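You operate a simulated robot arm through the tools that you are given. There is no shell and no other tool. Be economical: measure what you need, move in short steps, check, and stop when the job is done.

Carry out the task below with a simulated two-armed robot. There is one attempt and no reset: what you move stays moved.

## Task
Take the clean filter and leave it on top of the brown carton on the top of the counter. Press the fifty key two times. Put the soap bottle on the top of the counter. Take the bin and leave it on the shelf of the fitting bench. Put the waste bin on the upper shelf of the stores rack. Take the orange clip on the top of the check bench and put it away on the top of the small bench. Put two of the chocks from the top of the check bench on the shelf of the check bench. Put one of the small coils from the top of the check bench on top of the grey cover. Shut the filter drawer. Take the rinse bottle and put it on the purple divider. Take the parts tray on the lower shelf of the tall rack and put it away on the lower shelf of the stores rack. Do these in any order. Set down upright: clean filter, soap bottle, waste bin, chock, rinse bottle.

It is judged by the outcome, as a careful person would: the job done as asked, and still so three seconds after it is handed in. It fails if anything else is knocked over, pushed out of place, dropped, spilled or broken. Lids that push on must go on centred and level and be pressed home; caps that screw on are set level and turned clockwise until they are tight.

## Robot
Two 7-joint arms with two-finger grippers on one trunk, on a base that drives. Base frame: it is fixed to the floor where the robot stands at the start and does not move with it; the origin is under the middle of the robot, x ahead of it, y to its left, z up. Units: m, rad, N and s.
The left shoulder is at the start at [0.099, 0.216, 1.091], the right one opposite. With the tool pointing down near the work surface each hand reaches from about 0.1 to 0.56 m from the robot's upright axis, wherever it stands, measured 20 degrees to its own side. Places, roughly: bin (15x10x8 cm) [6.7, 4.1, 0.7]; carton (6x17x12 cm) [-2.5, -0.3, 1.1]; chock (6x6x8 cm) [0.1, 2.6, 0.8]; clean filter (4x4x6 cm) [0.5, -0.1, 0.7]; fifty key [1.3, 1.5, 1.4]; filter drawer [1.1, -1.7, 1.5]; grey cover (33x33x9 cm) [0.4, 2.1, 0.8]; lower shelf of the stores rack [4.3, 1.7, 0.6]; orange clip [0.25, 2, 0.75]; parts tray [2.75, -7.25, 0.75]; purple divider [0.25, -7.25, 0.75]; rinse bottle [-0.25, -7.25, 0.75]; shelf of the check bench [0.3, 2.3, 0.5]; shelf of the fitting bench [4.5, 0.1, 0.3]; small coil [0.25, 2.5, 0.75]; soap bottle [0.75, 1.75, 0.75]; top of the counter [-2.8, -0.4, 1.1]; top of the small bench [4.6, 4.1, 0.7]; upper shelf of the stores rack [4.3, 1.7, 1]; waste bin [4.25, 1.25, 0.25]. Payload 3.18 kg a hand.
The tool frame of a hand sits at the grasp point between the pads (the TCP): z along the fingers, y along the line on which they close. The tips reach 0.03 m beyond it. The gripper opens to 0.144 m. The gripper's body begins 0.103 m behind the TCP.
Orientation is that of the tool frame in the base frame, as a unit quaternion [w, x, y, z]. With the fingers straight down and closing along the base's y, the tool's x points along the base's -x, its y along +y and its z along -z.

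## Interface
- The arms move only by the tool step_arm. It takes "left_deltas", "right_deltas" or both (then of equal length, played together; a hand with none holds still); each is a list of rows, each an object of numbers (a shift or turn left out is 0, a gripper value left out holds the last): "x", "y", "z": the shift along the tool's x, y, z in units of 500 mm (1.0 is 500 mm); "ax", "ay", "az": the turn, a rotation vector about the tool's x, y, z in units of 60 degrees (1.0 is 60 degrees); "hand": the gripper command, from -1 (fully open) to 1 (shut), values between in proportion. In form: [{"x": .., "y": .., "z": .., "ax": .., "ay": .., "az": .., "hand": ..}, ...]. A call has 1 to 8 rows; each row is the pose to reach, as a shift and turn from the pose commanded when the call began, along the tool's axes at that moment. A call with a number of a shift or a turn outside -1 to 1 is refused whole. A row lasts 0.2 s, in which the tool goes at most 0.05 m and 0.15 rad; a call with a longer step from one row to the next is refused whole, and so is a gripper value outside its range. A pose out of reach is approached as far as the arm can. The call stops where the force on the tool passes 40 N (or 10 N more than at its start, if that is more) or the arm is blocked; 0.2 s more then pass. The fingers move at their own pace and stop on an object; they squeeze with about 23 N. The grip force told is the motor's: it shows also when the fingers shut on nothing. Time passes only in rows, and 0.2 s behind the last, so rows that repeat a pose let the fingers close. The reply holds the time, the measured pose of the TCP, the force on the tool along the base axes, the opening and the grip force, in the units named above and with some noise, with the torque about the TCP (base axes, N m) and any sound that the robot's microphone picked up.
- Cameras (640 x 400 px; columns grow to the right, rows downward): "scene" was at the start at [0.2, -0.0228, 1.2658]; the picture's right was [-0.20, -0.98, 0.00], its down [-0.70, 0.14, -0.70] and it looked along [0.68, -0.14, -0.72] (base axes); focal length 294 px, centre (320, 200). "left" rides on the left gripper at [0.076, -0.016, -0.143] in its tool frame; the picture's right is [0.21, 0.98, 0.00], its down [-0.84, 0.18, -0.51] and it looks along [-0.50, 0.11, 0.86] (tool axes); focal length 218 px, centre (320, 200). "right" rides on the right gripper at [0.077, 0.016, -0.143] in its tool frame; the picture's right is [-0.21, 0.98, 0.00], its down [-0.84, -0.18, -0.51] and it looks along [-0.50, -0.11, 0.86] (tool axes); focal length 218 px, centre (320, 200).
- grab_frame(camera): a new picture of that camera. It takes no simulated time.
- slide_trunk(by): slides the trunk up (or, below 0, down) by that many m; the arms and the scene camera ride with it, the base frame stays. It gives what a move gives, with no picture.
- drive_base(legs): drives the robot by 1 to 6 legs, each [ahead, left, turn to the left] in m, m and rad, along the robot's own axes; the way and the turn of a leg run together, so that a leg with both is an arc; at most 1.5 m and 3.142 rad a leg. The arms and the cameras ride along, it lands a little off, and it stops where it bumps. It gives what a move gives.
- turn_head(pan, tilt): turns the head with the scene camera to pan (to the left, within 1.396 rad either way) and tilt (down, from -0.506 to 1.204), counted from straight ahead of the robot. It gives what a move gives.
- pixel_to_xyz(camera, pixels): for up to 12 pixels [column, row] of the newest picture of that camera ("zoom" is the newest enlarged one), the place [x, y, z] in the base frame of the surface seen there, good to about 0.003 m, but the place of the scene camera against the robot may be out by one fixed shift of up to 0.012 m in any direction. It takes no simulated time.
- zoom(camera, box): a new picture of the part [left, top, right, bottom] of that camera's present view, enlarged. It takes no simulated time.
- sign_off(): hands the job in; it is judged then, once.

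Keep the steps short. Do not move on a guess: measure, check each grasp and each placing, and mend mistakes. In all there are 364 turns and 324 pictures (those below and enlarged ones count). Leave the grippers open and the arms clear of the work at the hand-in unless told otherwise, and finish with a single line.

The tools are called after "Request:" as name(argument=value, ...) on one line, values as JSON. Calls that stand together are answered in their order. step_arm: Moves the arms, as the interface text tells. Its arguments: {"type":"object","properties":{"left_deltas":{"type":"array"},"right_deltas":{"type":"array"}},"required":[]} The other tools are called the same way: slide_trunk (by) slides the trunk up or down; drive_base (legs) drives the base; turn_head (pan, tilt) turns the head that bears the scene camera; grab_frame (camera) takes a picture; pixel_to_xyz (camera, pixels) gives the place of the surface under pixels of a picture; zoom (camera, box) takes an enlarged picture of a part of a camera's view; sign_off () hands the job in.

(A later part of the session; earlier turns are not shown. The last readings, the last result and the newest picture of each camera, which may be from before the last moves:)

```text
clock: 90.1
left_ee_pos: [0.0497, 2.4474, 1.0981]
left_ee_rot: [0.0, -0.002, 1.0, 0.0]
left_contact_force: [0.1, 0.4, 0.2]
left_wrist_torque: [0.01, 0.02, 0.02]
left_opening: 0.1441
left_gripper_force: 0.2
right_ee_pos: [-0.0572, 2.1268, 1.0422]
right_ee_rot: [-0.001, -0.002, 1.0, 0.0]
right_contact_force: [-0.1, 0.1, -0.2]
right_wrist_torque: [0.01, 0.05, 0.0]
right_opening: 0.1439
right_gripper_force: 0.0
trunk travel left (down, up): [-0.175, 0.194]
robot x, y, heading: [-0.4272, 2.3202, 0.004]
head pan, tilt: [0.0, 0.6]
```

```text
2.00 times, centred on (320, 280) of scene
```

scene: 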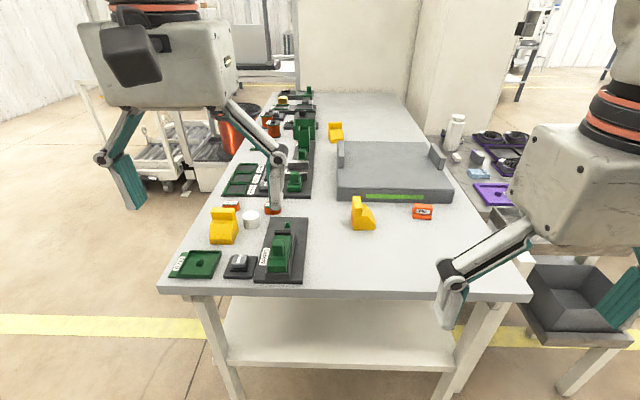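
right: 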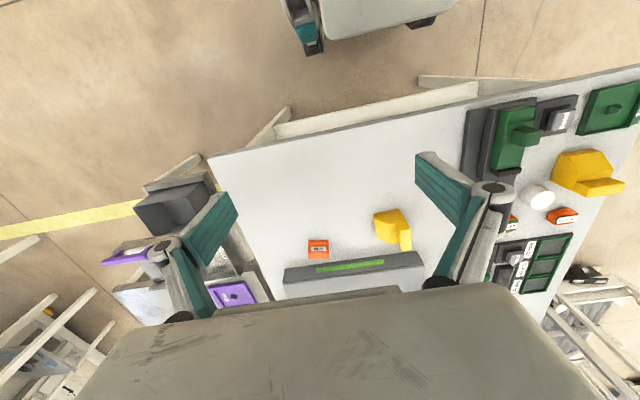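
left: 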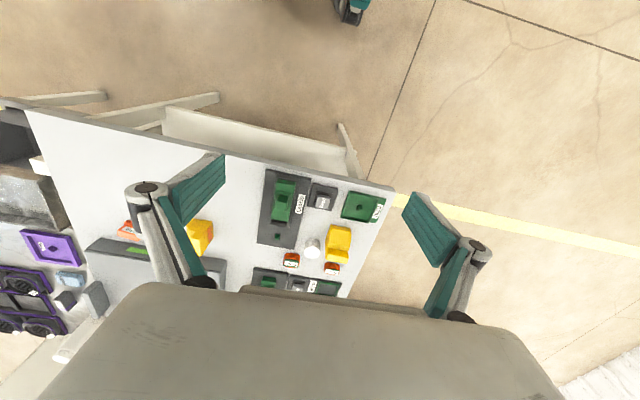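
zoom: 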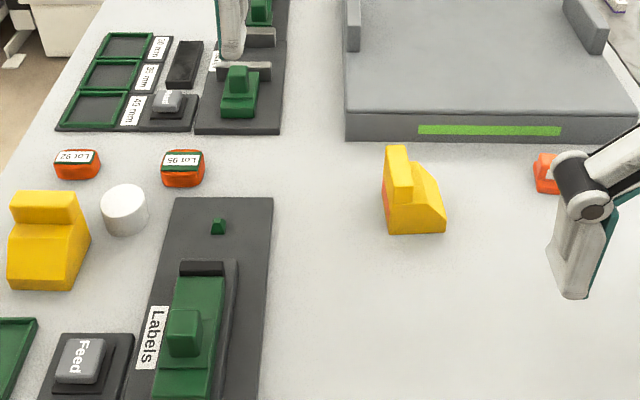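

B's tall side faces +y and slopes to -y. I'll turn it 90° on the bench with a top-down grip, then regrip it tilted for the shelf. First I shift the base to about (-0.36, 2.40).

Request:
drive_base(legs=[[0.06, 0.08, 0]])

Request:
step_arm(right_deltas=[{"az": -0.14, "z": 0.02}, {"az": -0.28, "z": 0.04}, {"az": -0.42, "z": 0.04}, {"az": -0.56, "z": 0.04}, {"az": -0.7, "z": 0.04}, {"az": -0.84, "z": 0.04}, {"az": -0.98, "z": 0.04}])

Request:
grab_frame(camera="right")

```text
clock: 91.5
left_ee_pos: [0.1085, 2.5277, 1.0973]
left_ee_rot: [0.0, -0.002, 1.0, 0.0]
left_contact_force: [0.6, -0.4, -0.3]
left_wrist_torque: [0.0, 0.0, 0.03]
left_opening: 0.1442
left_gripper_force: 0.1
right_ee_pos: [0.0023, 2.2059, 1.0428]
right_ee_rot: [-0.002, -0.002, 1.0, -0.001]
right_contact_force: [-0.3, 0.5, 0.9]
right_wrist_torque: [-0.01, 0.03, 0.0]
right_opening: 0.1441
right_gripper_force: 0.0
trunk travel left (down, up): [-0.175, 0.194]
robot x, y, heading: [-0.3699, 2.3951, 0.005]
head pan, tilt: [0.0, 0.6]
```

```text
clock: 93.1
left_ee_pos: [0.1078, 2.527, 1.0977]
left_ee_rot: [0.0, -0.002, 1.0, 0.0]
left_contact_force: [0.5, -0.4, -0.3]
left_wrist_torque: [0.0, 0.0, 0.01]
left_opening: 0.1439
left_gripper_force: 0.0
right_ee_pos: [0.0021, 2.2058, 1.0229]
right_ee_rot: [0.0, -0.361, 0.933, 0.0]
right_contact_force: [0.3, 0.0, -0.4]
right_wrist_torque: [-0.03, -0.01, -0.01]
right_opening: 0.1442
right_gripper_force: 0.1
right hand out of reach, approached as far as the arm can: row 6, 7
trunk travel left (down, up): [-0.175, 0.194]
robot x, y, heading: [-0.3702, 2.3966, 0.003]
head pan, tilt: [0.0, 0.6]
```

```text
292 pictures are left
```

right: 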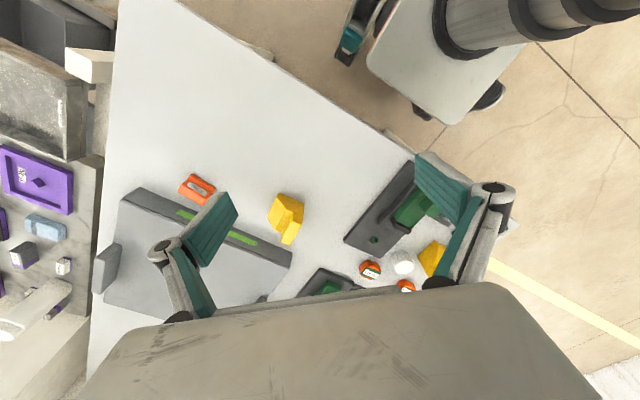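

The right wrist only turns to -42° this way; I turn it the other way instead (+90°).

Request:
step_arm(right_deltas=[{"az": 0.14}, {"az": 0.28}, {"az": 0.42}, {"az": 0.56}, {"az": 0.7}, {"az": 0.84}, {"az": 0.98}])

Request:
step_arm(right_deltas=[{"az": 0.14}, {"az": 0.28}, {"az": 0.42}, {"az": 0.56}, {"az": 0.7}, {"az": 0.84}, {"az": 0.98}])

```text
clock: 94.7
left_ee_pos: [0.1091, 2.5271, 1.0968]
left_ee_rot: [0.0, -0.003, 1.0, 0.0]
left_contact_force: [0.1, -0.4, -0.4]
left_wrist_torque: [0.02, -0.02, -0.02]
left_opening: 0.1442
left_gripper_force: 0.1
right_ee_pos: [0.0015, 2.2055, 1.0241]
right_ee_rot: [-0.001, 0.143, 0.99, 0.001]
right_contact_force: [0.2, -0.1, -0.3]
right_wrist_torque: [-0.02, 0.02, 0.01]
right_opening: 0.1442
right_gripper_force: 0.1
trunk travel left (down, up): [-0.175, 0.194]
robot x, y, heading: [-0.3734, 2.3962, 0.002]
head pan, tilt: [0.0, 0.6]
```

```text
clock: 96.3
left_ee_pos: [0.1078, 2.5276, 1.0984]
left_ee_rot: [0.0, -0.003, 1.0, 0.0]
left_contact_force: [0.2, 0.5, -0.9]
left_wrist_torque: [-0.02, -0.01, -0.05]
left_opening: 0.1437
left_gripper_force: 0.1
right_ee_pos: [0.0021, 2.2069, 1.0224]
right_ee_rot: [-0.001, 0.612, 0.791, -0.001]
right_contact_force: [0.2, 0.4, 0.0]
right_wrist_torque: [-0.01, -0.02, 0.04]
right_opening: 0.1438
right_gripper_force: 0.0
trunk travel left (down, up): [-0.175, 0.194]
robot x, y, heading: [-0.368, 2.4006, 0.007]
head pan, tilt: [0.0, 0.6]
```

Now at 75.5°. I add 14.5° and look.

Request:
step_arm(right_deltas=[{"az": 0.13}, {"az": 0.242}, {"az": 0.242}])

Request:
grab_frame(camera="right")

```text
clock: 97.1
left_ee_pos: [0.1084, 2.527, 1.098]
left_ee_rot: [-0.001, -0.003, 1.0, 0.0]
left_contact_force: [-0.1, 1.4, -0.8]
left_wrist_torque: [-0.01, 0.0, 0.0]
left_opening: 0.144
left_gripper_force: 0.1
right_ee_pos: [0.0017, 2.2053, 1.024]
right_ee_rot: [0.0, 0.706, 0.708, 0.0]
right_contact_force: [-0.3, -1.3, -0.3]
right_wrist_torque: [-0.05, 0.03, 0.0]
right_opening: 0.144
right_gripper_force: 0.1
trunk travel left (down, up): [-0.175, 0.194]
robot x, y, heading: [-0.3692, 2.3988, 0.002]
head pan, tilt: [0.0, 0.6]
```

```text
291 pictures are left
```

right: 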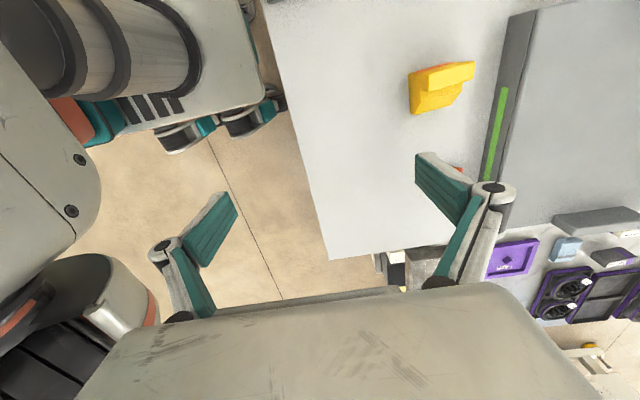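

Request:
zoom(camera="right", box=[390, 40, 500, 130])

Request:
pixel_to_xyz(camera="right", pixels=[[432, 80], [472, 66], [450, 76], [472, 78], [426, 92], [411, 72], [412, 112], [457, 98], [380, 120], [440, 108], [490, 90]])

```text
4.44 times, centred on (445, 85) of right
```

zoom: 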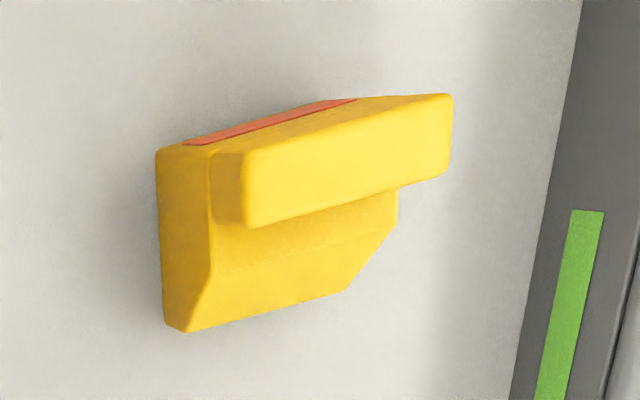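

```text
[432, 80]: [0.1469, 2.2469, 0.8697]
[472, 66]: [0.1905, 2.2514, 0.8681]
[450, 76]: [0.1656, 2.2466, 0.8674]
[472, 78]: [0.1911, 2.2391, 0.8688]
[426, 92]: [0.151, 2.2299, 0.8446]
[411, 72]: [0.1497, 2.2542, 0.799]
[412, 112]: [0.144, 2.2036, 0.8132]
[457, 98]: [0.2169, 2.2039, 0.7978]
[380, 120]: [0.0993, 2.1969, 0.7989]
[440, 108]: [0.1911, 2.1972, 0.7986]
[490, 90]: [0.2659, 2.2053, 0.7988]
```

Chock B: tall part centred at (0.168, 2.246), bench at z 0.7985. I drive 0.05 m closer for reach.

Request:
drive_base(legs=[[0.05, 0, 0]])

```text
clock: 98.0
left_ee_pos: [0.1561, 2.5283, 1.0978]
left_ee_rot: [0.0, -0.003, 1.0, 0.0]
left_contact_force: [0.3, 0.3, -0.5]
left_wrist_torque: [0.01, 0.04, -0.03]
left_opening: 0.1441
left_gripper_force: 0.1
right_ee_pos: [0.053, 2.206, 1.0234]
right_ee_rot: [-0.001, 0.706, 0.708, -0.001]
right_contact_force: [0.0, 0.1, -1.3]
right_wrist_torque: [-0.03, 0.02, -0.03]
right_opening: 0.144
right_gripper_force: 0.1
trunk travel left (down, up): [-0.175, 0.194]
robot x, y, heading: [-0.3202, 2.4002, 0.006]
head pan, tilt: [0.0, 0.6]
```

I move over chock B at z≈0.92, gripper at about 0.10 m.

Request:
step_arm(right_deltas=[{"y": 0.09, "x": 0.03, "hand": -0.39}, {"y": 0.17, "x": 0.06, "hand": -0.39}, {"y": 0.23, "x": 0.076, "z": 0.06, "hand": -0.39}, {"y": 0.23, "x": 0.076, "z": 0.15, "hand": -0.39}, {"y": 0.23, "x": 0.076, "z": 0.21, "hand": -0.39}, {"y": 0.23, "x": 0.076, "z": 0.21, "hand": -0.39}])

Request:
grab_frame(camera="right")

Request:
zoom(camera="scene", box=[240, 160, 480, 360])

```text
clock: 99.4
left_ee_pos: [0.1569, 2.5281, 1.0986]
left_ee_rot: [0.001, -0.002, 1.0, 0.0]
left_contact_force: [-0.1, 0.1, -0.2]
left_wrist_torque: [-0.03, 0.01, 0.01]
left_opening: 0.1437
left_gripper_force: 0.1
right_ee_pos: [0.1639, 2.246, 0.9172]
right_ee_rot: [0.0, 0.706, 0.708, 0.001]
right_contact_force: [0.0, 0.4, -0.4]
right_wrist_torque: [0.0, -0.02, -0.01]
right_opening: 0.1001
right_gripper_force: 0.1
trunk travel left (down, up): [-0.175, 0.194]
robot x, y, heading: [-0.321, 2.3965, 0.003]
head pan, tilt: [0.0, 0.6]
```

```text
289 pictures are left
```

right: 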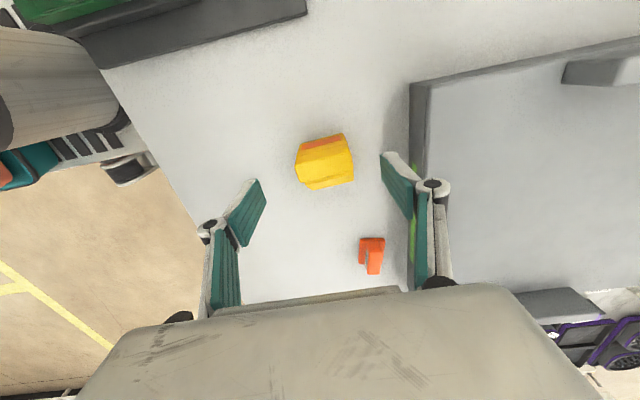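

```text
2.00 times, centred on (360, 260) of scene
```

zoom: 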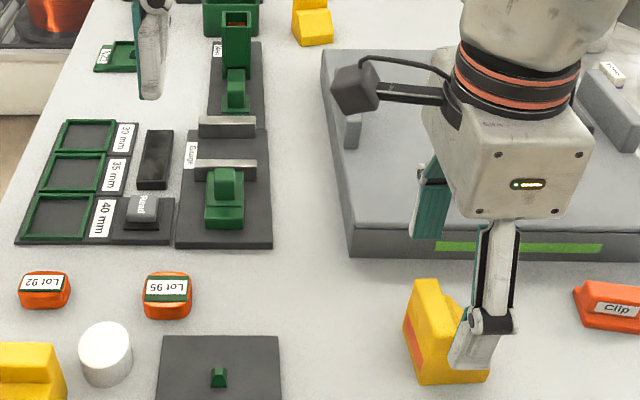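

Request:
pixel_to_xyz(camera="right", pixels=[[324, 152], [300, 160], [350, 152], [324, 165], [326, 180], [298, 150], [345, 135]])

Request:
zoom(camera="right", box=[260, 110, 390, 210])

```text
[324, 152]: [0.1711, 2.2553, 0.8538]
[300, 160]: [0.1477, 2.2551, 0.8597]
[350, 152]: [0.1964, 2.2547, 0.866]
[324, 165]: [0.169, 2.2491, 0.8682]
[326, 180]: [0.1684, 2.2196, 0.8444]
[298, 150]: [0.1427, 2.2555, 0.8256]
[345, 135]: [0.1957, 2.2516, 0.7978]
```

```text
4.00 times, centred on (325, 160) of right
```

zoom: 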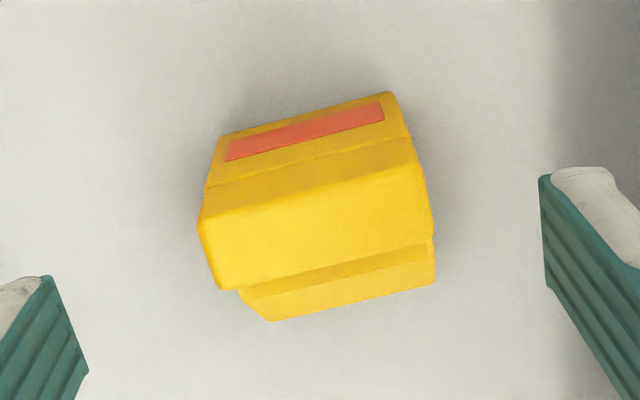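

Top centre (0.170, 2.244). I descend to z≈0.845, close, and lift 0.06 m.

Request:
step_arm(right_deltas=[{"y": 0.012, "x": -0.004, "z": 0.08, "hand": -0.39}, {"y": 0.012, "x": -0.004, "z": 0.144, "hand": -0.39}, {"y": 0.012, "x": -0.004, "z": 0.144, "hand": 1}, {"y": 0.012, "x": -0.004, "z": 0.144, "hand": 1}, {"y": 0.012, "x": -0.004, "z": 0.144, "hand": 1}, {"y": 0.012, "x": -0.004, "z": 0.09, "hand": 1}, {"y": 0.012, "x": -0.004, "z": 0.02, "hand": 1}])

Request:
grab_frame(camera="right")

```text
clock: 101.0
left_ee_pos: [0.1568, 2.5281, 1.0982]
left_ee_rot: [0.001, -0.003, 1.0, 0.0]
left_contact_force: [-0.3, 0.2, -0.1]
left_wrist_torque: [-0.01, -0.04, 0.03]
left_opening: 0.1441
left_gripper_force: 0.1
right_ee_pos: [0.1713, 2.2414, 0.9109]
right_ee_rot: [0.0, 0.706, 0.708, -0.001]
right_contact_force: [-0.8, 0.0, -3.6]
right_wrist_torque: [0.03, -0.03, 0.0]
right_opening: 0.0536
right_gripper_force: 23.2
trunk travel left (down, up): [-0.175, 0.194]
robot x, y, heading: [-0.3209, 2.3973, 0.002]
head pan, tilt: [0.0, 0.6]
```

```text
286 pictures are left
```

right: 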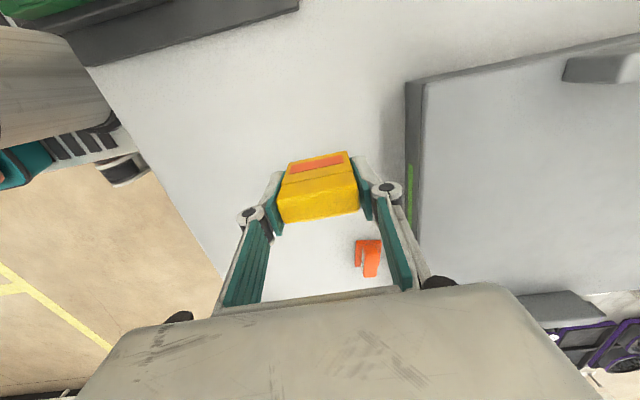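

Held (0.0536 m). I turn it back 90° toward neutral while drawing it toward x≈0.06.

Request:
step_arm(right_deltas=[{"az": -0.14, "y": -0.035}, {"az": -0.28, "y": -0.07}, {"az": -0.42, "y": -0.105}, {"az": -0.56, "y": -0.14}, {"az": -0.7, "y": -0.175}, {"az": -0.84, "y": -0.2}, {"az": -0.98, "y": -0.22}])

Request:
step_arm(right_deltas=[{"az": -0.14}, {"az": -0.28}, {"az": -0.42}, {"az": -0.52}, {"az": -0.52}])

Request:
zoom(camera="scene", box=[240, 200, 480, 390])

```text
clock: 102.6
left_ee_pos: [0.1564, 2.5274, 1.0972]
left_ee_rot: [0.0, -0.002, 1.0, 0.0]
left_contact_force: [0.7, 0.0, -0.2]
left_wrist_torque: [-0.01, 0.04, 0.02]
left_opening: 0.1439
left_gripper_force: 0.1
right_ee_pos: [0.061, 2.2411, 0.9079]
right_ee_rot: [0.0, 0.266, 0.964, 0.0]
right_contact_force: [0.1, 0.6, -3.3]
right_wrist_torque: [0.01, 0.05, 0.01]
right_opening: 0.0535
right_gripper_force: 23.1
trunk travel left (down, up): [-0.175, 0.194]
robot x, y, heading: [-0.3203, 2.3968, 0.005]
head pan, tilt: [0.0, 0.6]
```

```text
clock: 103.8
left_ee_pos: [0.1568, 2.528, 1.0985]
left_ee_rot: [0.0, -0.002, 1.0, 0.001]
left_contact_force: [0.4, -0.1, 0.6]
left_wrist_torque: [0.02, 0.0, -0.01]
left_opening: 0.1439
left_gripper_force: 0.1
right_ee_pos: [0.0628, 2.242, 0.9077]
right_ee_rot: [-0.001, -0.002, 1.0, -0.001]
right_contact_force: [0.1, -0.8, -3.5]
right_wrist_torque: [-0.01, 0.02, -0.02]
right_opening: 0.0535
right_gripper_force: 23.0
trunk travel left (down, up): [-0.175, 0.194]
robot x, y, heading: [-0.3214, 2.3956, 0.007]
head pan, tilt: [0.0, 0.6]
```

```text
2.11 times, centred on (360, 295) of scene
```

zoom: 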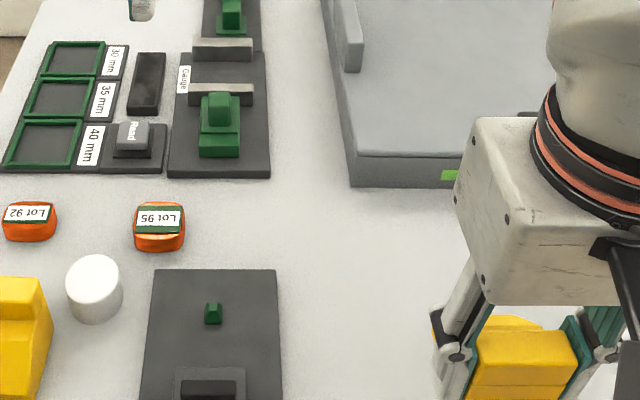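

Oriented. I lower it to the bench (TCP z≈0.845), release, and rise.

Request:
step_arm(right_deltas=[{"z": 0.06}, {"z": 0.11}, {"z": 0.12}, {"z": 0.126}])

Request:
step_arm(right_deltas=[{"hand": 0.0}, {"hand": -0.2}, {"hand": -0.3}, {"z": -0.08}, {"z": -0.16}, {"z": -0.2}])

Request:
grab_frame(camera="right")

```text
clock: 104.8
left_ee_pos: [0.155, 2.5278, 1.1009]
left_ee_rot: [0.002, -0.003, 1.0, 0.001]
left_contact_force: [-0.2, -0.5, -0.9]
left_wrist_torque: [-0.03, 0.02, -0.03]
left_opening: 0.1439
left_gripper_force: 0.1
right_ee_pos: [0.0612, 2.2422, 0.8448]
right_ee_rot: [0.001, -0.002, 1.0, 0.0]
right_contact_force: [-2.1, -3.3, 17.1]
right_wrist_torque: [-0.36, 0.41, 0.11]
right_opening: 0.0538
right_gripper_force: 22.9
trunk travel left (down, up): [-0.175, 0.194]
robot x, y, heading: [-0.3208, 2.3938, 0.006]
head pan, tilt: [0.0, 0.6]
```

```text
clock: 106.2
left_ee_pos: [0.1554, 2.5276, 1.098]
left_ee_rot: [0.0, -0.003, 1.0, 0.0]
left_contact_force: [-0.7, 0.2, -0.3]
left_wrist_torque: [-0.02, -0.03, -0.02]
left_opening: 0.144
left_gripper_force: 0.1
right_ee_pos: [0.06, 2.2416, 0.9462]
right_ee_rot: [0.0, -0.001, 1.0, -0.001]
right_contact_force: [0.1, -0.3, 0.0]
right_wrist_torque: [-0.01, 0.02, 0.01]
right_opening: 0.0935
right_gripper_force: 0.2
trunk travel left (down, up): [-0.175, 0.194]
robot x, y, heading: [-0.318, 2.3979, 0.005]
head pan, tilt: [0.0, 0.6]
```

```text
284 pictures are left
```

right: 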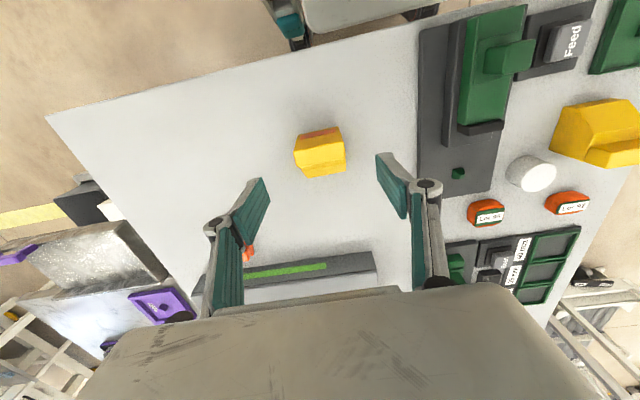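

Chock B stands with its tall side toward me. I back the base 0.15 m for room, then tilt the right tool 45° forward at a pre-grasp pose.

Request:
drive_base(legs=[[-0.15, 0, 0]])

Request:
step_arm(right_deltas=[{"ay": -0.14}, {"ay": -0.28, "x": -0.04}, {"ay": -0.42, "x": -0.08}, {"ay": -0.56, "x": -0.12, "z": 0.02}, {"ay": -0.7, "x": -0.15, "z": 0.05}, {"ay": -0.75, "x": -0.176, "z": 0.064}, {"ay": -0.75, "x": -0.176, "z": 0.064}])

Request:
grab_frame(camera="scene")

Request:
grab_frame(camera="right")

```text
clock: 107.6
left_ee_pos: [0.0088, 2.5261, 1.0989]
left_ee_rot: [0.001, -0.001, 1.0, 0.0]
left_contact_force: [-0.2, -0.1, 0.3]
left_wrist_torque: [0.0, -0.07, 0.02]
left_opening: 0.1438
left_gripper_force: 0.0
right_ee_pos: [-0.0884, 2.2403, 0.9448]
right_ee_rot: [0.0, 0.0, 1.0, 0.0]
right_contact_force: [-0.1, -0.3, 0.4]
right_wrist_torque: [-0.01, -0.05, -0.01]
right_opening: 0.0935
right_gripper_force: 0.2
trunk travel left (down, up): [-0.175, 0.194]
robot x, y, heading: [-0.4707, 2.4016, 0.004]
head pan, tilt: [0.0, 0.6]
```

```text
clock: 109.2
left_ee_pos: [0.0096, 2.5263, 1.0969]
left_ee_rot: [0.0, -0.001, 1.0, 0.0]
left_contact_force: [0.5, -0.7, 0.6]
left_wrist_torque: [0.02, -0.02, 0.0]
left_opening: 0.144
left_gripper_force: 0.1
right_ee_pos: [0.0363, 2.2639, 0.9143]
right_ee_rot: [0.382, 0.0, 0.924, -0.001]
right_contact_force: [-0.2, -0.5, 1.0]
right_wrist_torque: [0.02, 0.02, 0.0]
right_opening: 0.0937
right_gripper_force: 0.0
right hand out of reach, approached as far as the arm can: row 3, 4, 5, 6, 7
trunk travel left (down, up): [-0.175, 0.194]
robot x, y, heading: [-0.4684, 2.3945, -0.001]
head pan, tilt: [0.0, 0.6]
```

```text
283 pictures are left
```

scene: 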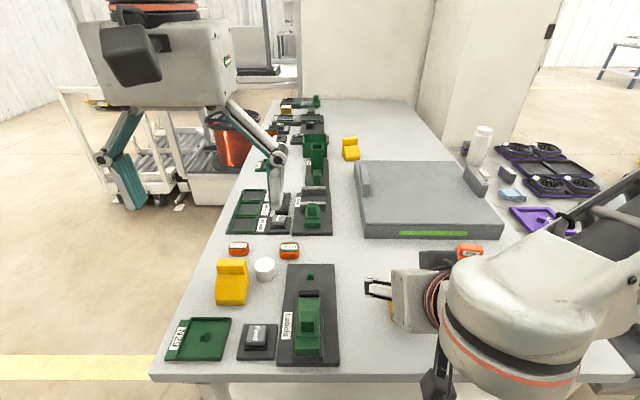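

```text
282 pictures are left
```

right: 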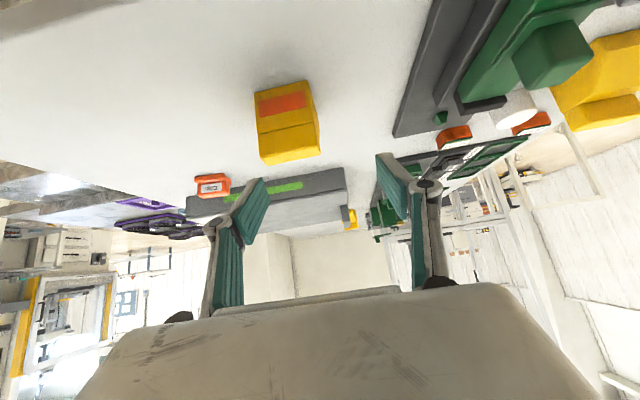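

The tilt works, but the arm is folded too close. I back the base another 0.12 m, then shift the hand into line with the chock (y≈2.242).

Request:
drive_base(legs=[[-0.12, 0, 0]])

Request:
pixel_to_xyz(camera="right", pixels=[[282, 90], [282, 110], [262, 125], [316, 122], [275, 155], [315, 150]])

```text
clock: 110.4
left_ee_pos: [-0.1079, 2.5252, 1.0976]
left_ee_rot: [0.001, -0.001, 1.0, 0.0]
left_contact_force: [-0.3, -0.1, 0.3]
left_wrist_torque: [-0.01, -0.04, 0.01]
left_opening: 0.1441
left_gripper_force: 0.2
right_ee_pos: [-0.0808, 2.2654, 0.9146]
right_ee_rot: [0.383, 0.0, 0.924, 0.0]
right_contact_force: [0.2, 0.0, 0.4]
right_wrist_torque: [-0.02, -0.02, 0.02]
right_opening: 0.0933
right_gripper_force: 0.0
trunk travel left (down, up): [-0.175, 0.194]
robot x, y, heading: [-0.5863, 2.3999, -0.001]
head pan, tilt: [0.0, 0.6]
```

```text
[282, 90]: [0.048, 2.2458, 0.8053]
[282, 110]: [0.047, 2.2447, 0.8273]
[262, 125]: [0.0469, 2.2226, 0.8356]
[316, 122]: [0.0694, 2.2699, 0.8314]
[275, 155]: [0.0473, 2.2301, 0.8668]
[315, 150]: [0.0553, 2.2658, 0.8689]
```

Chock B: back face x=0.047, centre y=2.243, top 0.868. I move to the pre-grasp point then slide in along the tool axis.

Request:
step_arm(right_deltas=[{"x": -0.06, "y": -0.022, "z": 0.06, "hand": -0.3}, {"x": -0.112, "y": -0.044, "z": 0.112, "hand": -0.3}, {"x": -0.112, "y": -0.044, "z": 0.112, "hand": -0.3}])

Request:
grab_frame(camera="right")

```text
clock: 111.2
left_ee_pos: [-0.1074, 2.5248, 1.0979]
left_ee_rot: [0.0, -0.001, 1.0, 0.0]
left_contact_force: [-0.7, -0.2, 0.4]
left_wrist_torque: [-0.03, -0.03, -0.01]
left_opening: 0.144
left_gripper_force: 0.1
right_ee_pos: [-0.0004, 2.2434, 0.9168]
right_ee_rot: [0.381, 0.001, 0.924, -0.002]
right_contact_force: [-0.2, 0.0, -0.1]
right_wrist_torque: [0.02, -0.04, 0.05]
right_opening: 0.0938
right_gripper_force: 0.1
trunk travel left (down, up): [-0.175, 0.194]
robot x, y, heading: [-0.5856, 2.3968, -0.004]
head pan, tilt: [0.0, 0.6]
```

```text
281 pictures are left
```

right: 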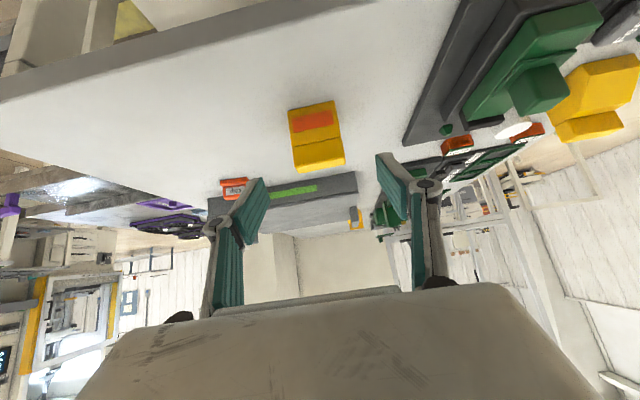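

Aligned. I slide in 0.082 m and close.

Request:
step_arm(right_deltas=[{"z": 0.08}, {"z": 0.165}, {"z": 0.165, "hand": 1}, {"z": 0.165, "hand": 1}, {"z": 0.165, "hand": 1}])

Request:
grab_frame(camera="right")

```text
clock: 112.4
left_ee_pos: [-0.107, 2.5261, 1.0978]
left_ee_rot: [0.0, -0.001, 1.0, 0.0]
left_contact_force: [-0.4, -0.2, 0.0]
left_wrist_torque: [0.0, 0.01, 0.01]
left_opening: 0.1438
left_gripper_force: 0.1
right_ee_pos: [0.0582, 2.244, 0.8576]
right_ee_rot: [0.381, 0.0, 0.925, 0.0]
right_contact_force: [0.0, 0.1, 0.5]
right_wrist_torque: [0.0, 0.04, -0.01]
right_opening: 0.0534
right_gripper_force: 22.9
trunk travel left (down, up): [-0.175, 0.194]
robot x, y, heading: [-0.5898, 2.3983, 0.003]
head pan, tilt: [0.0, 0.6]
```

```text
280 pictures are left
```

right: 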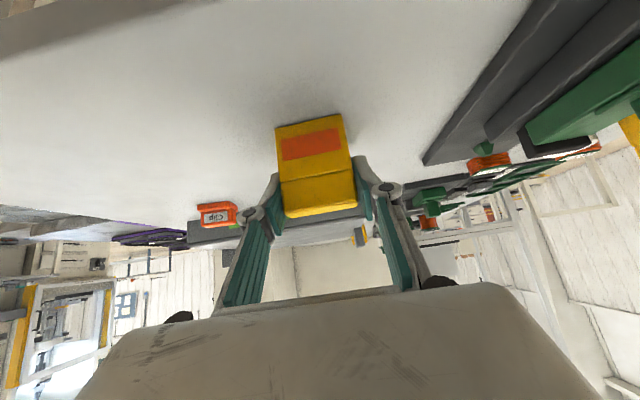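

Gripped (0.0534 m). I lift 0.06 m, then back off 0.25 m so it clears the bench edge.

Request:
step_arm(right_deltas=[{"x": -0.042, "z": -0.042}, {"x": -0.085, "z": -0.085}, {"x": -0.085, "z": -0.085}])

Request:
drive_base(legs=[[-0.28, 0, 0]])

Request:
slide_trunk(by=-0.17)

Request:
grab_frame(camera="scene")

```text
clock: 113.2
left_ee_pos: [-0.1066, 2.5246, 1.096]
left_ee_rot: [0.0, -0.001, 1.0, 0.001]
left_contact_force: [0.3, 0.6, 0.7]
left_wrist_torque: [0.0, 0.01, -0.03]
left_opening: 0.1443
left_gripper_force: 0.0
right_ee_pos: [0.0589, 2.2448, 0.9166]
right_ee_rot: [0.381, 0.0, 0.924, -0.001]
right_contact_force: [-0.8, 0.2, -4.2]
right_wrist_torque: [0.06, 0.03, -0.02]
right_opening: 0.0534
right_gripper_force: 22.6
trunk travel left (down, up): [-0.175, 0.194]
robot x, y, heading: [-0.5877, 2.399, -0.001]
head pan, tilt: [0.0, 0.6]
```

```text
clock: 115.2
left_ee_pos: [-0.3827, 2.5222, 1.0978]
left_ee_rot: [0.0, 0.003, 1.0, 0.001]
left_contact_force: [0.0, -0.9, 0.7]
left_wrist_torque: [-0.01, -0.04, 0.0]
left_opening: 0.144
left_gripper_force: 0.0
right_ee_pos: [-0.2176, 2.2409, 0.9183]
right_ee_rot: [0.382, 0.004, 0.924, -0.003]
right_contact_force: [0.1, 0.7, -3.0]
right_wrist_torque: [0.01, 0.03, 0.02]
right_opening: 0.0535
right_gripper_force: 23.0
trunk travel left (down, up): [-0.175, 0.194]
robot x, y, heading: [-0.8617, 2.3923, -0.005]
head pan, tilt: [0.0, 0.6]
```

```text
clock: 117.1
left_ee_pos: [-0.3808, 2.5234, 0.9279]
left_ee_rot: [0.002, 0.002, 1.0, 0.0]
left_contact_force: [19.1, 18.6, -6.2]
left_wrist_torque: [-2.71, 2.44, -1.43]
left_opening: 0.144
left_gripper_force: 0.1
right_ee_pos: [-0.2177, 2.2412, 0.7487]
right_ee_rot: [0.383, 0.004, 0.924, -0.003]
right_contact_force: [0.1, 0.5, -3.9]
right_wrist_torque: [0.01, 0.05, 0.01]
right_opening: 0.0539
right_gripper_force: 22.3
trunk travel left (down, up): [-0.005, 0.364]
robot x, y, heading: [-0.8591, 2.397, -0.002]
head pan, tilt: [0.0, 0.6]
```

```text
279 pictures are left
```

scene: 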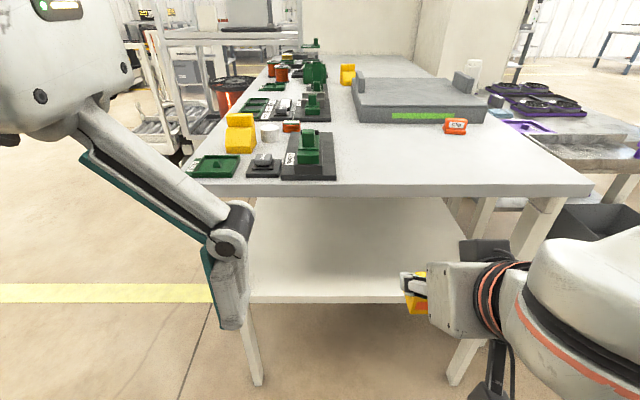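

The left hand reads a ~27 N force after lowering; I raise it a little to relieve whatever it touched, and measure the shelf.

Request:
step_arm(left_deltas=[{"z": -0.08}, {"z": -0.16}, {"z": -0.2}])

Request:
pixel_to_xyz(camera="scene", pixels=[[350, 190], [350, 290], [350, 260], [300, 270], [400, 290], [260, 297], [350, 300], [450, 200], [540, 205], [235, 190]])

Request:
zoom(camera="scene", box=[200, 160, 600, 400])

```text
clock: 117.4
left_ee_pos: [-0.3791, 2.5232, 0.9303]
left_ee_rot: [0.003, 0.005, 1.0, 0.003]
left_contact_force: [5.7, 3.7, -12.3]
left_wrist_torque: [-0.18, -0.33, -0.14]
left_opening: 0.1439
left_gripper_force: 0.1
right_ee_pos: [-0.2177, 2.2405, 0.7482]
right_ee_rot: [0.381, 0.004, 0.925, -0.002]
right_contact_force: [-0.8, -0.4, -4.7]
right_wrist_torque: [0.04, 0.08, -0.01]
right_opening: 0.054
right_gripper_force: 23.1
trunk travel left (down, up): [-0.005, 0.364]
robot x, y, heading: [-0.8612, 2.3979, -0.009]
head pan, tilt: [0.0, 0.6]
stopped in row 1 (left hand): the force on the tool passed its limit at 70 N (the readings are from after the stop); the commanded pose is now the measured one
```

```text
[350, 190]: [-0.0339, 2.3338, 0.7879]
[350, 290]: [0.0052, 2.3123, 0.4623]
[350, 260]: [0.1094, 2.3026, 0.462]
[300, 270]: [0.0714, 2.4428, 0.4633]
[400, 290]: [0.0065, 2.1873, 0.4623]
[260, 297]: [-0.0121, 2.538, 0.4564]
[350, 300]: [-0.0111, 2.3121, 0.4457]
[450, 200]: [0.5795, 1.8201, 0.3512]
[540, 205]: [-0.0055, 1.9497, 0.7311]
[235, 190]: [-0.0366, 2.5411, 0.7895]
```

```text
1.60 times, centred on (400, 280) of scene
```

zoom: 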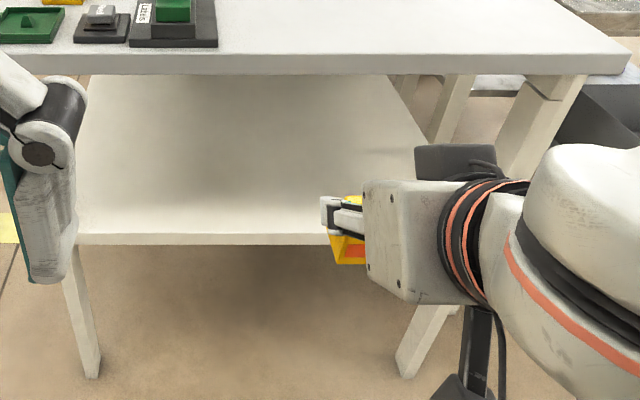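

Something blocks the left arm. I look to the left to see what it touches.

Request:
turn_head(pan=0.9, tilt=0.6)

Request:
grab_frame(camera="scene")

Request:
grab_frame(camera="left")

```text
clock: 118.6
left_ee_pos: [-0.3808, 2.5255, 0.9315]
left_ee_rot: [0.003, 0.003, 1.0, 0.003]
left_contact_force: [-0.1, -0.5, 0.5]
left_wrist_torque: [-0.02, -0.02, 0.01]
left_opening: 0.1439
left_gripper_force: 0.1
right_ee_pos: [-0.2177, 2.2409, 0.7489]
right_ee_rot: [0.382, 0.003, 0.924, -0.002]
right_contact_force: [0.4, -0.1, -3.5]
right_wrist_torque: [-0.01, 0.07, -0.01]
right_opening: 0.0537
right_gripper_force: 23.0
trunk travel left (down, up): [-0.005, 0.364]
robot x, y, heading: [-0.861, 2.396, -0.004]
head pan, tilt: [0.901, 0.6]
```

```text
277 pictures are left
```

scene: 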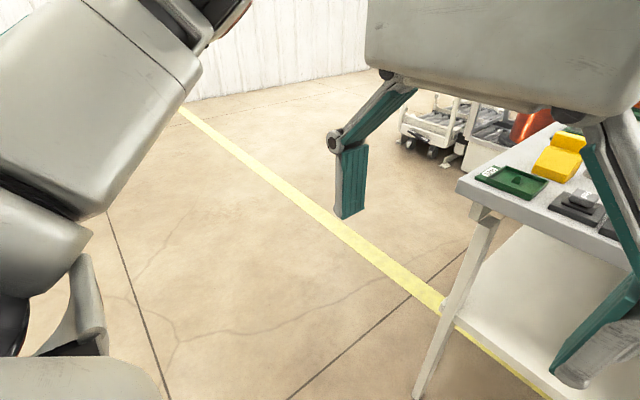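

```text
276 pictures are left
```

left: 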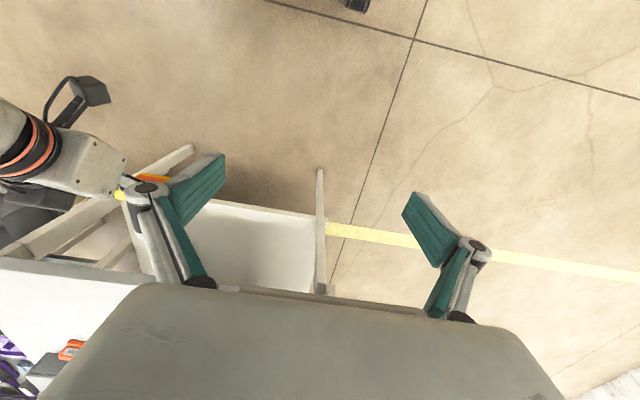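

Nothing obvious in sight and the force is now 0. I try moving the left hand gently outward to the left.

Request:
step_arm(left_deltas=[{"y": 0.04}, {"y": 0.1}, {"y": 0.16}])

```text
clock: 119.4
left_ee_pos: [-0.3792, 2.6045, 0.9309]
left_ee_rot: [0.002, 0.004, 1.0, 0.002]
left_contact_force: [0.1, 0.7, 0.0]
left_wrist_torque: [0.0, 0.01, 0.0]
left_opening: 0.1442
left_gripper_force: 0.0
right_ee_pos: [-0.2185, 2.2413, 0.7479]
right_ee_rot: [0.382, 0.003, 0.924, -0.002]
right_contact_force: [-0.2, -0.7, -4.0]
right_wrist_torque: [-0.02, 0.04, 0.04]
right_opening: 0.0536
right_gripper_force: 23.2
trunk travel left (down, up): [-0.005, 0.364]
robot x, y, heading: [-0.8638, 2.3957, -0.008]
head pan, tilt: [0.901, 0.6]
```

Free now. I lower the right hand 0.2 m straight down, outside the bench.

Request:
step_arm(right_deltas=[{"x": 0.065, "z": 0.065}, {"x": 0.13, "z": 0.13}, {"x": 0.195, "z": 0.195}, {"x": 0.26, "z": 0.26}, {"x": 0.288, "z": 0.288}, {"x": 0.288, "z": 0.288}])

Request:
turn_head(pan=0.0, tilt=0.5)

Request:
grab_frame(camera="scene")

Request:
grab_frame(camera="right")

```text
clock: 120.8
left_ee_pos: [-0.3789, 2.6036, 0.9315]
left_ee_rot: [0.002, 0.004, 1.0, 0.003]
left_contact_force: [-0.5, 0.3, -0.1]
left_wrist_torque: [0.04, -0.05, -0.01]
left_opening: 0.1441
left_gripper_force: 0.1
right_ee_pos: [-0.2046, 2.2757, 0.5775]
right_ee_rot: [0.375, 0.007, 0.927, -0.01]
right_contact_force: [0.0, 0.0, -4.6]
right_wrist_torque: [0.02, 0.02, 0.01]
right_opening: 0.0534
right_gripper_force: 23.1
right hand out of reach, approached as far as the arm can: row 3, 4, 5, 6
trunk travel left (down, up): [-0.005, 0.364]
robot x, y, heading: [-0.8605, 2.3981, -0.004]
head pan, tilt: [0.901, 0.6]
```

```text
clock: 122.0
left_ee_pos: [-0.3784, 2.6036, 0.9316]
left_ee_rot: [0.002, 0.004, 1.0, 0.002]
left_contact_force: [0.1, -0.5, 0.0]
left_wrist_torque: [0.0, -0.02, 0.03]
left_opening: 0.1441
left_gripper_force: 0.0
right_ee_pos: [-0.204, 2.2753, 0.5775]
right_ee_rot: [0.375, 0.007, 0.927, -0.01]
right_contact_force: [0.2, -0.7, -3.4]
right_wrist_torque: [0.01, 0.03, 0.01]
right_opening: 0.0536
right_gripper_force: 23.2
trunk travel left (down, up): [-0.005, 0.364]
robot x, y, heading: [-0.8604, 2.3966, -0.005]
head pan, tilt: [0.0, 0.499]
```

```text
275 pictures are left
```

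scene: 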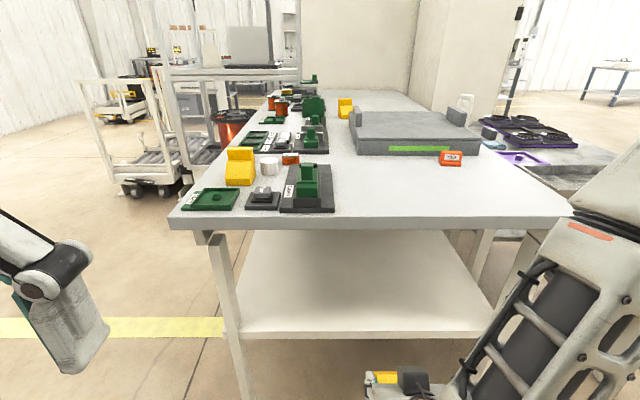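

```text
274 pictures are left
```

right: 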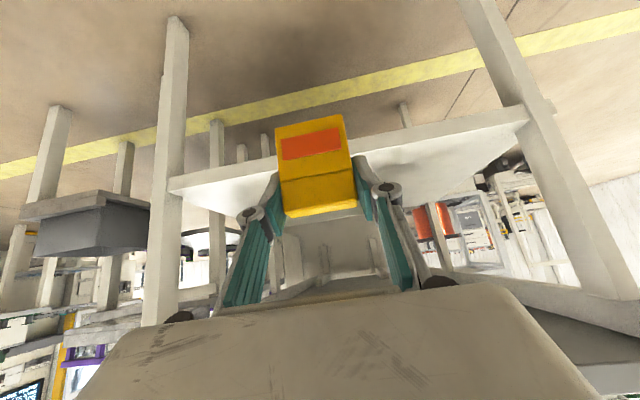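

The arm is folded too far at this pose (z 0.578). I move the hand forward 0.1 m while going down, still outside the shelf edge.

Request:
step_arm(right_deltas=[{"x": -0.03, "y": -0.02, "z": 0.06}, {"x": -0.06, "y": -0.04, "z": 0.12}, {"x": -0.092, "y": -0.07, "z": 0.19}, {"x": -0.092, "y": -0.07, "z": 0.19}])

```text
clock: 123.0
left_ee_pos: [-0.3797, 2.6043, 0.9305]
left_ee_rot: [0.002, 0.003, 1.0, 0.003]
left_contact_force: [0.6, -0.1, 0.4]
left_wrist_torque: [-0.02, -0.01, 0.02]
left_opening: 0.144
left_gripper_force: 0.1
right_ee_pos: [-0.0994, 2.249, 0.5513]
right_ee_rot: [0.378, 0.004, 0.926, -0.004]
right_contact_force: [-0.1, 0.0, -4.3]
right_wrist_torque: [-0.06, 0.03, -0.02]
right_opening: 0.0534
right_gripper_force: 23.1
right hand out of reach, approached as far as the arm can: row 1, 2, 3, 4
trunk travel left (down, up): [-0.005, 0.364]
robot x, y, heading: [-0.8635, 2.394, -0.003]
head pan, tilt: [0.0, 0.499]
```

Improving. I go 0.08 m further forward (chock bottom is ≈3 cm above the shelf) and 1 cm down.

Request:
step_arm(right_deltas=[{"x": -0.05, "y": -0.006, "z": 0.06}, {"x": -0.099, "y": -0.012, "z": 0.127}, {"x": -0.099, "y": -0.012, "z": 0.127}])

Request:
grab_frame(camera="right")

```text
clock: 123.8
left_ee_pos: [-0.3788, 2.604, 0.9314]
left_ee_rot: [0.003, 0.003, 1.0, 0.003]
left_contact_force: [0.2, -0.9, -0.2]
left_wrist_torque: [0.0, -0.01, -0.01]
left_opening: 0.144
left_gripper_force: 0.0
right_ee_pos: [-0.0191, 2.2421, 0.541]
right_ee_rot: [0.382, 0.004, 0.924, -0.001]
right_contact_force: [0.4, -0.4, -3.2]
right_wrist_torque: [0.01, 0.05, -0.02]
right_opening: 0.0536
right_gripper_force: 23.2
trunk travel left (down, up): [-0.005, 0.364]
robot x, y, heading: [-0.8633, 2.4028, -0.003]
head pan, tilt: [0.0, 0.499]
```

```text
273 pictures are left
```

right: 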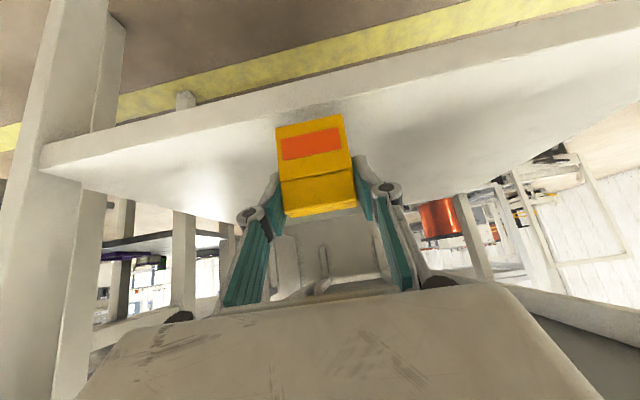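

I drive 0.065 m forward to bring the chock over the shelf.

Request:
drive_base(legs=[[0.068, 0, 0]])

Request:
step_arm(right_deltas=[{"x": 0.008, "z": 0.008}, {"x": 0.016, "z": 0.016}, {"x": 0.022, "z": 0.022}])

```text
clock: 124.8
left_ee_pos: [-0.3096, 2.6049, 0.9302]
left_ee_rot: [0.002, 0.003, 1.0, 0.004]
left_contact_force: [0.1, -0.1, 1.3]
left_wrist_torque: [0.02, 0.06, -0.03]
left_opening: 0.144
left_gripper_force: 0.1
right_ee_pos: [0.0485, 2.2435, 0.5397]
right_ee_rot: [0.382, 0.003, 0.924, -0.002]
right_contact_force: [-0.1, -0.3, -3.9]
right_wrist_torque: [-0.04, 0.01, -0.04]
right_opening: 0.0537
right_gripper_force: 23.4
trunk travel left (down, up): [-0.005, 0.364]
robot x, y, heading: [-0.7943, 2.4015, -0.005]
head pan, tilt: [0.0, 0.499]
```

```text
clock: 125.6
left_ee_pos: [-0.3099, 2.6047, 0.9316]
left_ee_rot: [0.002, 0.003, 1.0, 0.003]
left_contact_force: [0.0, 0.3, -0.3]
left_wrist_torque: [0.0, 0.01, 0.01]
left_opening: 0.1442
left_gripper_force: 0.1
right_ee_pos: [0.0488, 2.2433, 0.5224]
right_ee_rot: [0.382, 0.003, 0.924, -0.002]
right_contact_force: [-0.4, -0.3, -3.5]
right_wrist_torque: [0.0, 0.05, 0.03]
right_opening: 0.0539
right_gripper_force: 22.7
trunk travel left (down, up): [-0.005, 0.364]
robot x, y, heading: [-0.7952, 2.3973, -0.009]
head pan, tilt: [0.0, 0.499]
```

No contact yet at 0.522; I continue in 2 mm steps.

Request:
step_arm(right_deltas=[{"x": 0.003, "z": 0.003}, {"x": 0.006, "z": 0.006}, {"x": 0.008, "z": 0.008}])

Request:
grab_frame(camera="right")

```text
clock: 126.4
left_ee_pos: [-0.3099, 2.6044, 0.9309]
left_ee_rot: [0.003, 0.003, 1.0, 0.002]
left_contact_force: [0.6, -0.1, 0.7]
left_wrist_torque: [0.0, -0.01, 0.04]
left_opening: 0.144
left_gripper_force: 0.0
right_ee_pos: [0.0483, 2.2422, 0.5196]
right_ee_rot: [0.382, 0.005, 0.924, -0.002]
right_contact_force: [-0.6, -0.3, -4.2]
right_wrist_torque: [-0.01, 0.09, -0.05]
right_opening: 0.0537
right_gripper_force: 23.1
trunk travel left (down, up): [-0.005, 0.364]
robot x, y, heading: [-0.7937, 2.3982, -0.005]
head pan, tilt: [0.0, 0.499]
```

```text
272 pictures are left
```

right: 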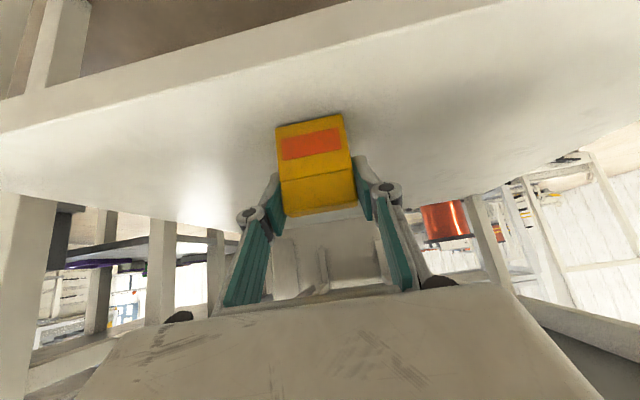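

Request:
pixel_to_xyz(camera="right", pixels=[[280, 122], [344, 112], [240, 140], [400, 110], [310, 95]])

Request:
step_arm(right_deltas=[{"x": 0.003, "z": 0.003}, {"x": 0.006, "z": 0.006}])

```text
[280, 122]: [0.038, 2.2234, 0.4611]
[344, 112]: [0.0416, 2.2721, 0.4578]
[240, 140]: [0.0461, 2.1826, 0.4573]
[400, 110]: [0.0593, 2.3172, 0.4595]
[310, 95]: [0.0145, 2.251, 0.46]
```

```text
clock: 127.0
left_ee_pos: [-0.3103, 2.6025, 0.9313]
left_ee_rot: [0.003, 0.004, 1.0, 0.002]
left_contact_force: [-0.6, -0.1, -0.2]
left_wrist_torque: [0.04, 0.01, 0.02]
left_opening: 0.1443
left_gripper_force: 0.0
right_ee_pos: [0.0491, 2.2423, 0.5161]
right_ee_rot: [0.382, 0.004, 0.924, -0.002]
right_contact_force: [-3.8, 0.2, 2.6]
right_wrist_torque: [-0.15, 0.36, -0.1]
right_opening: 0.0537
right_gripper_force: 22.8
trunk travel left (down, up): [-0.005, 0.364]
robot x, y, heading: [-0.7947, 2.3964, -0.005]
head pan, tilt: [0.0, 0.499]
```

Contact (force rose by 6.6 N). I release gently and withdraw along the tool axis.

Request:
step_arm(right_deltas=[{"hand": 0.15}, {"hand": 0.0}, {"hand": -0.3}, {"hand": -0.3}, {"z": -0.08, "hand": -0.3}, {"z": -0.15, "hand": -0.3}])

Request:
grab_frame(camera="right")

```text
clock: 128.4
left_ee_pos: [-0.3102, 2.6038, 0.9322]
left_ee_rot: [0.004, 0.004, 1.0, 0.003]
left_contact_force: [0.0, 1.1, -0.1]
left_wrist_torque: [0.01, 0.0, -0.02]
left_opening: 0.1438
left_gripper_force: 0.1
right_ee_pos: [-0.0036, 2.241, 0.5698]
right_ee_rot: [0.382, 0.003, 0.924, -0.002]
right_contact_force: [-0.7, -0.3, 0.9]
right_wrist_torque: [0.01, 0.0, 0.0]
right_opening: 0.0934
right_gripper_force: 0.0
trunk travel left (down, up): [-0.005, 0.364]
robot x, y, heading: [-0.792, 2.3958, -0.005]
head pan, tilt: [0.0, 0.499]
```

```text
271 pictures are left
```

right: 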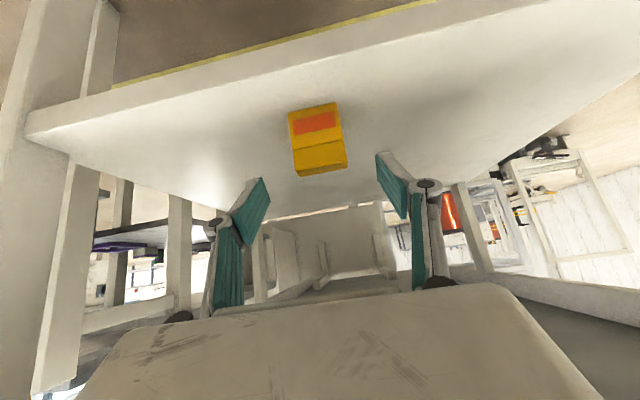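

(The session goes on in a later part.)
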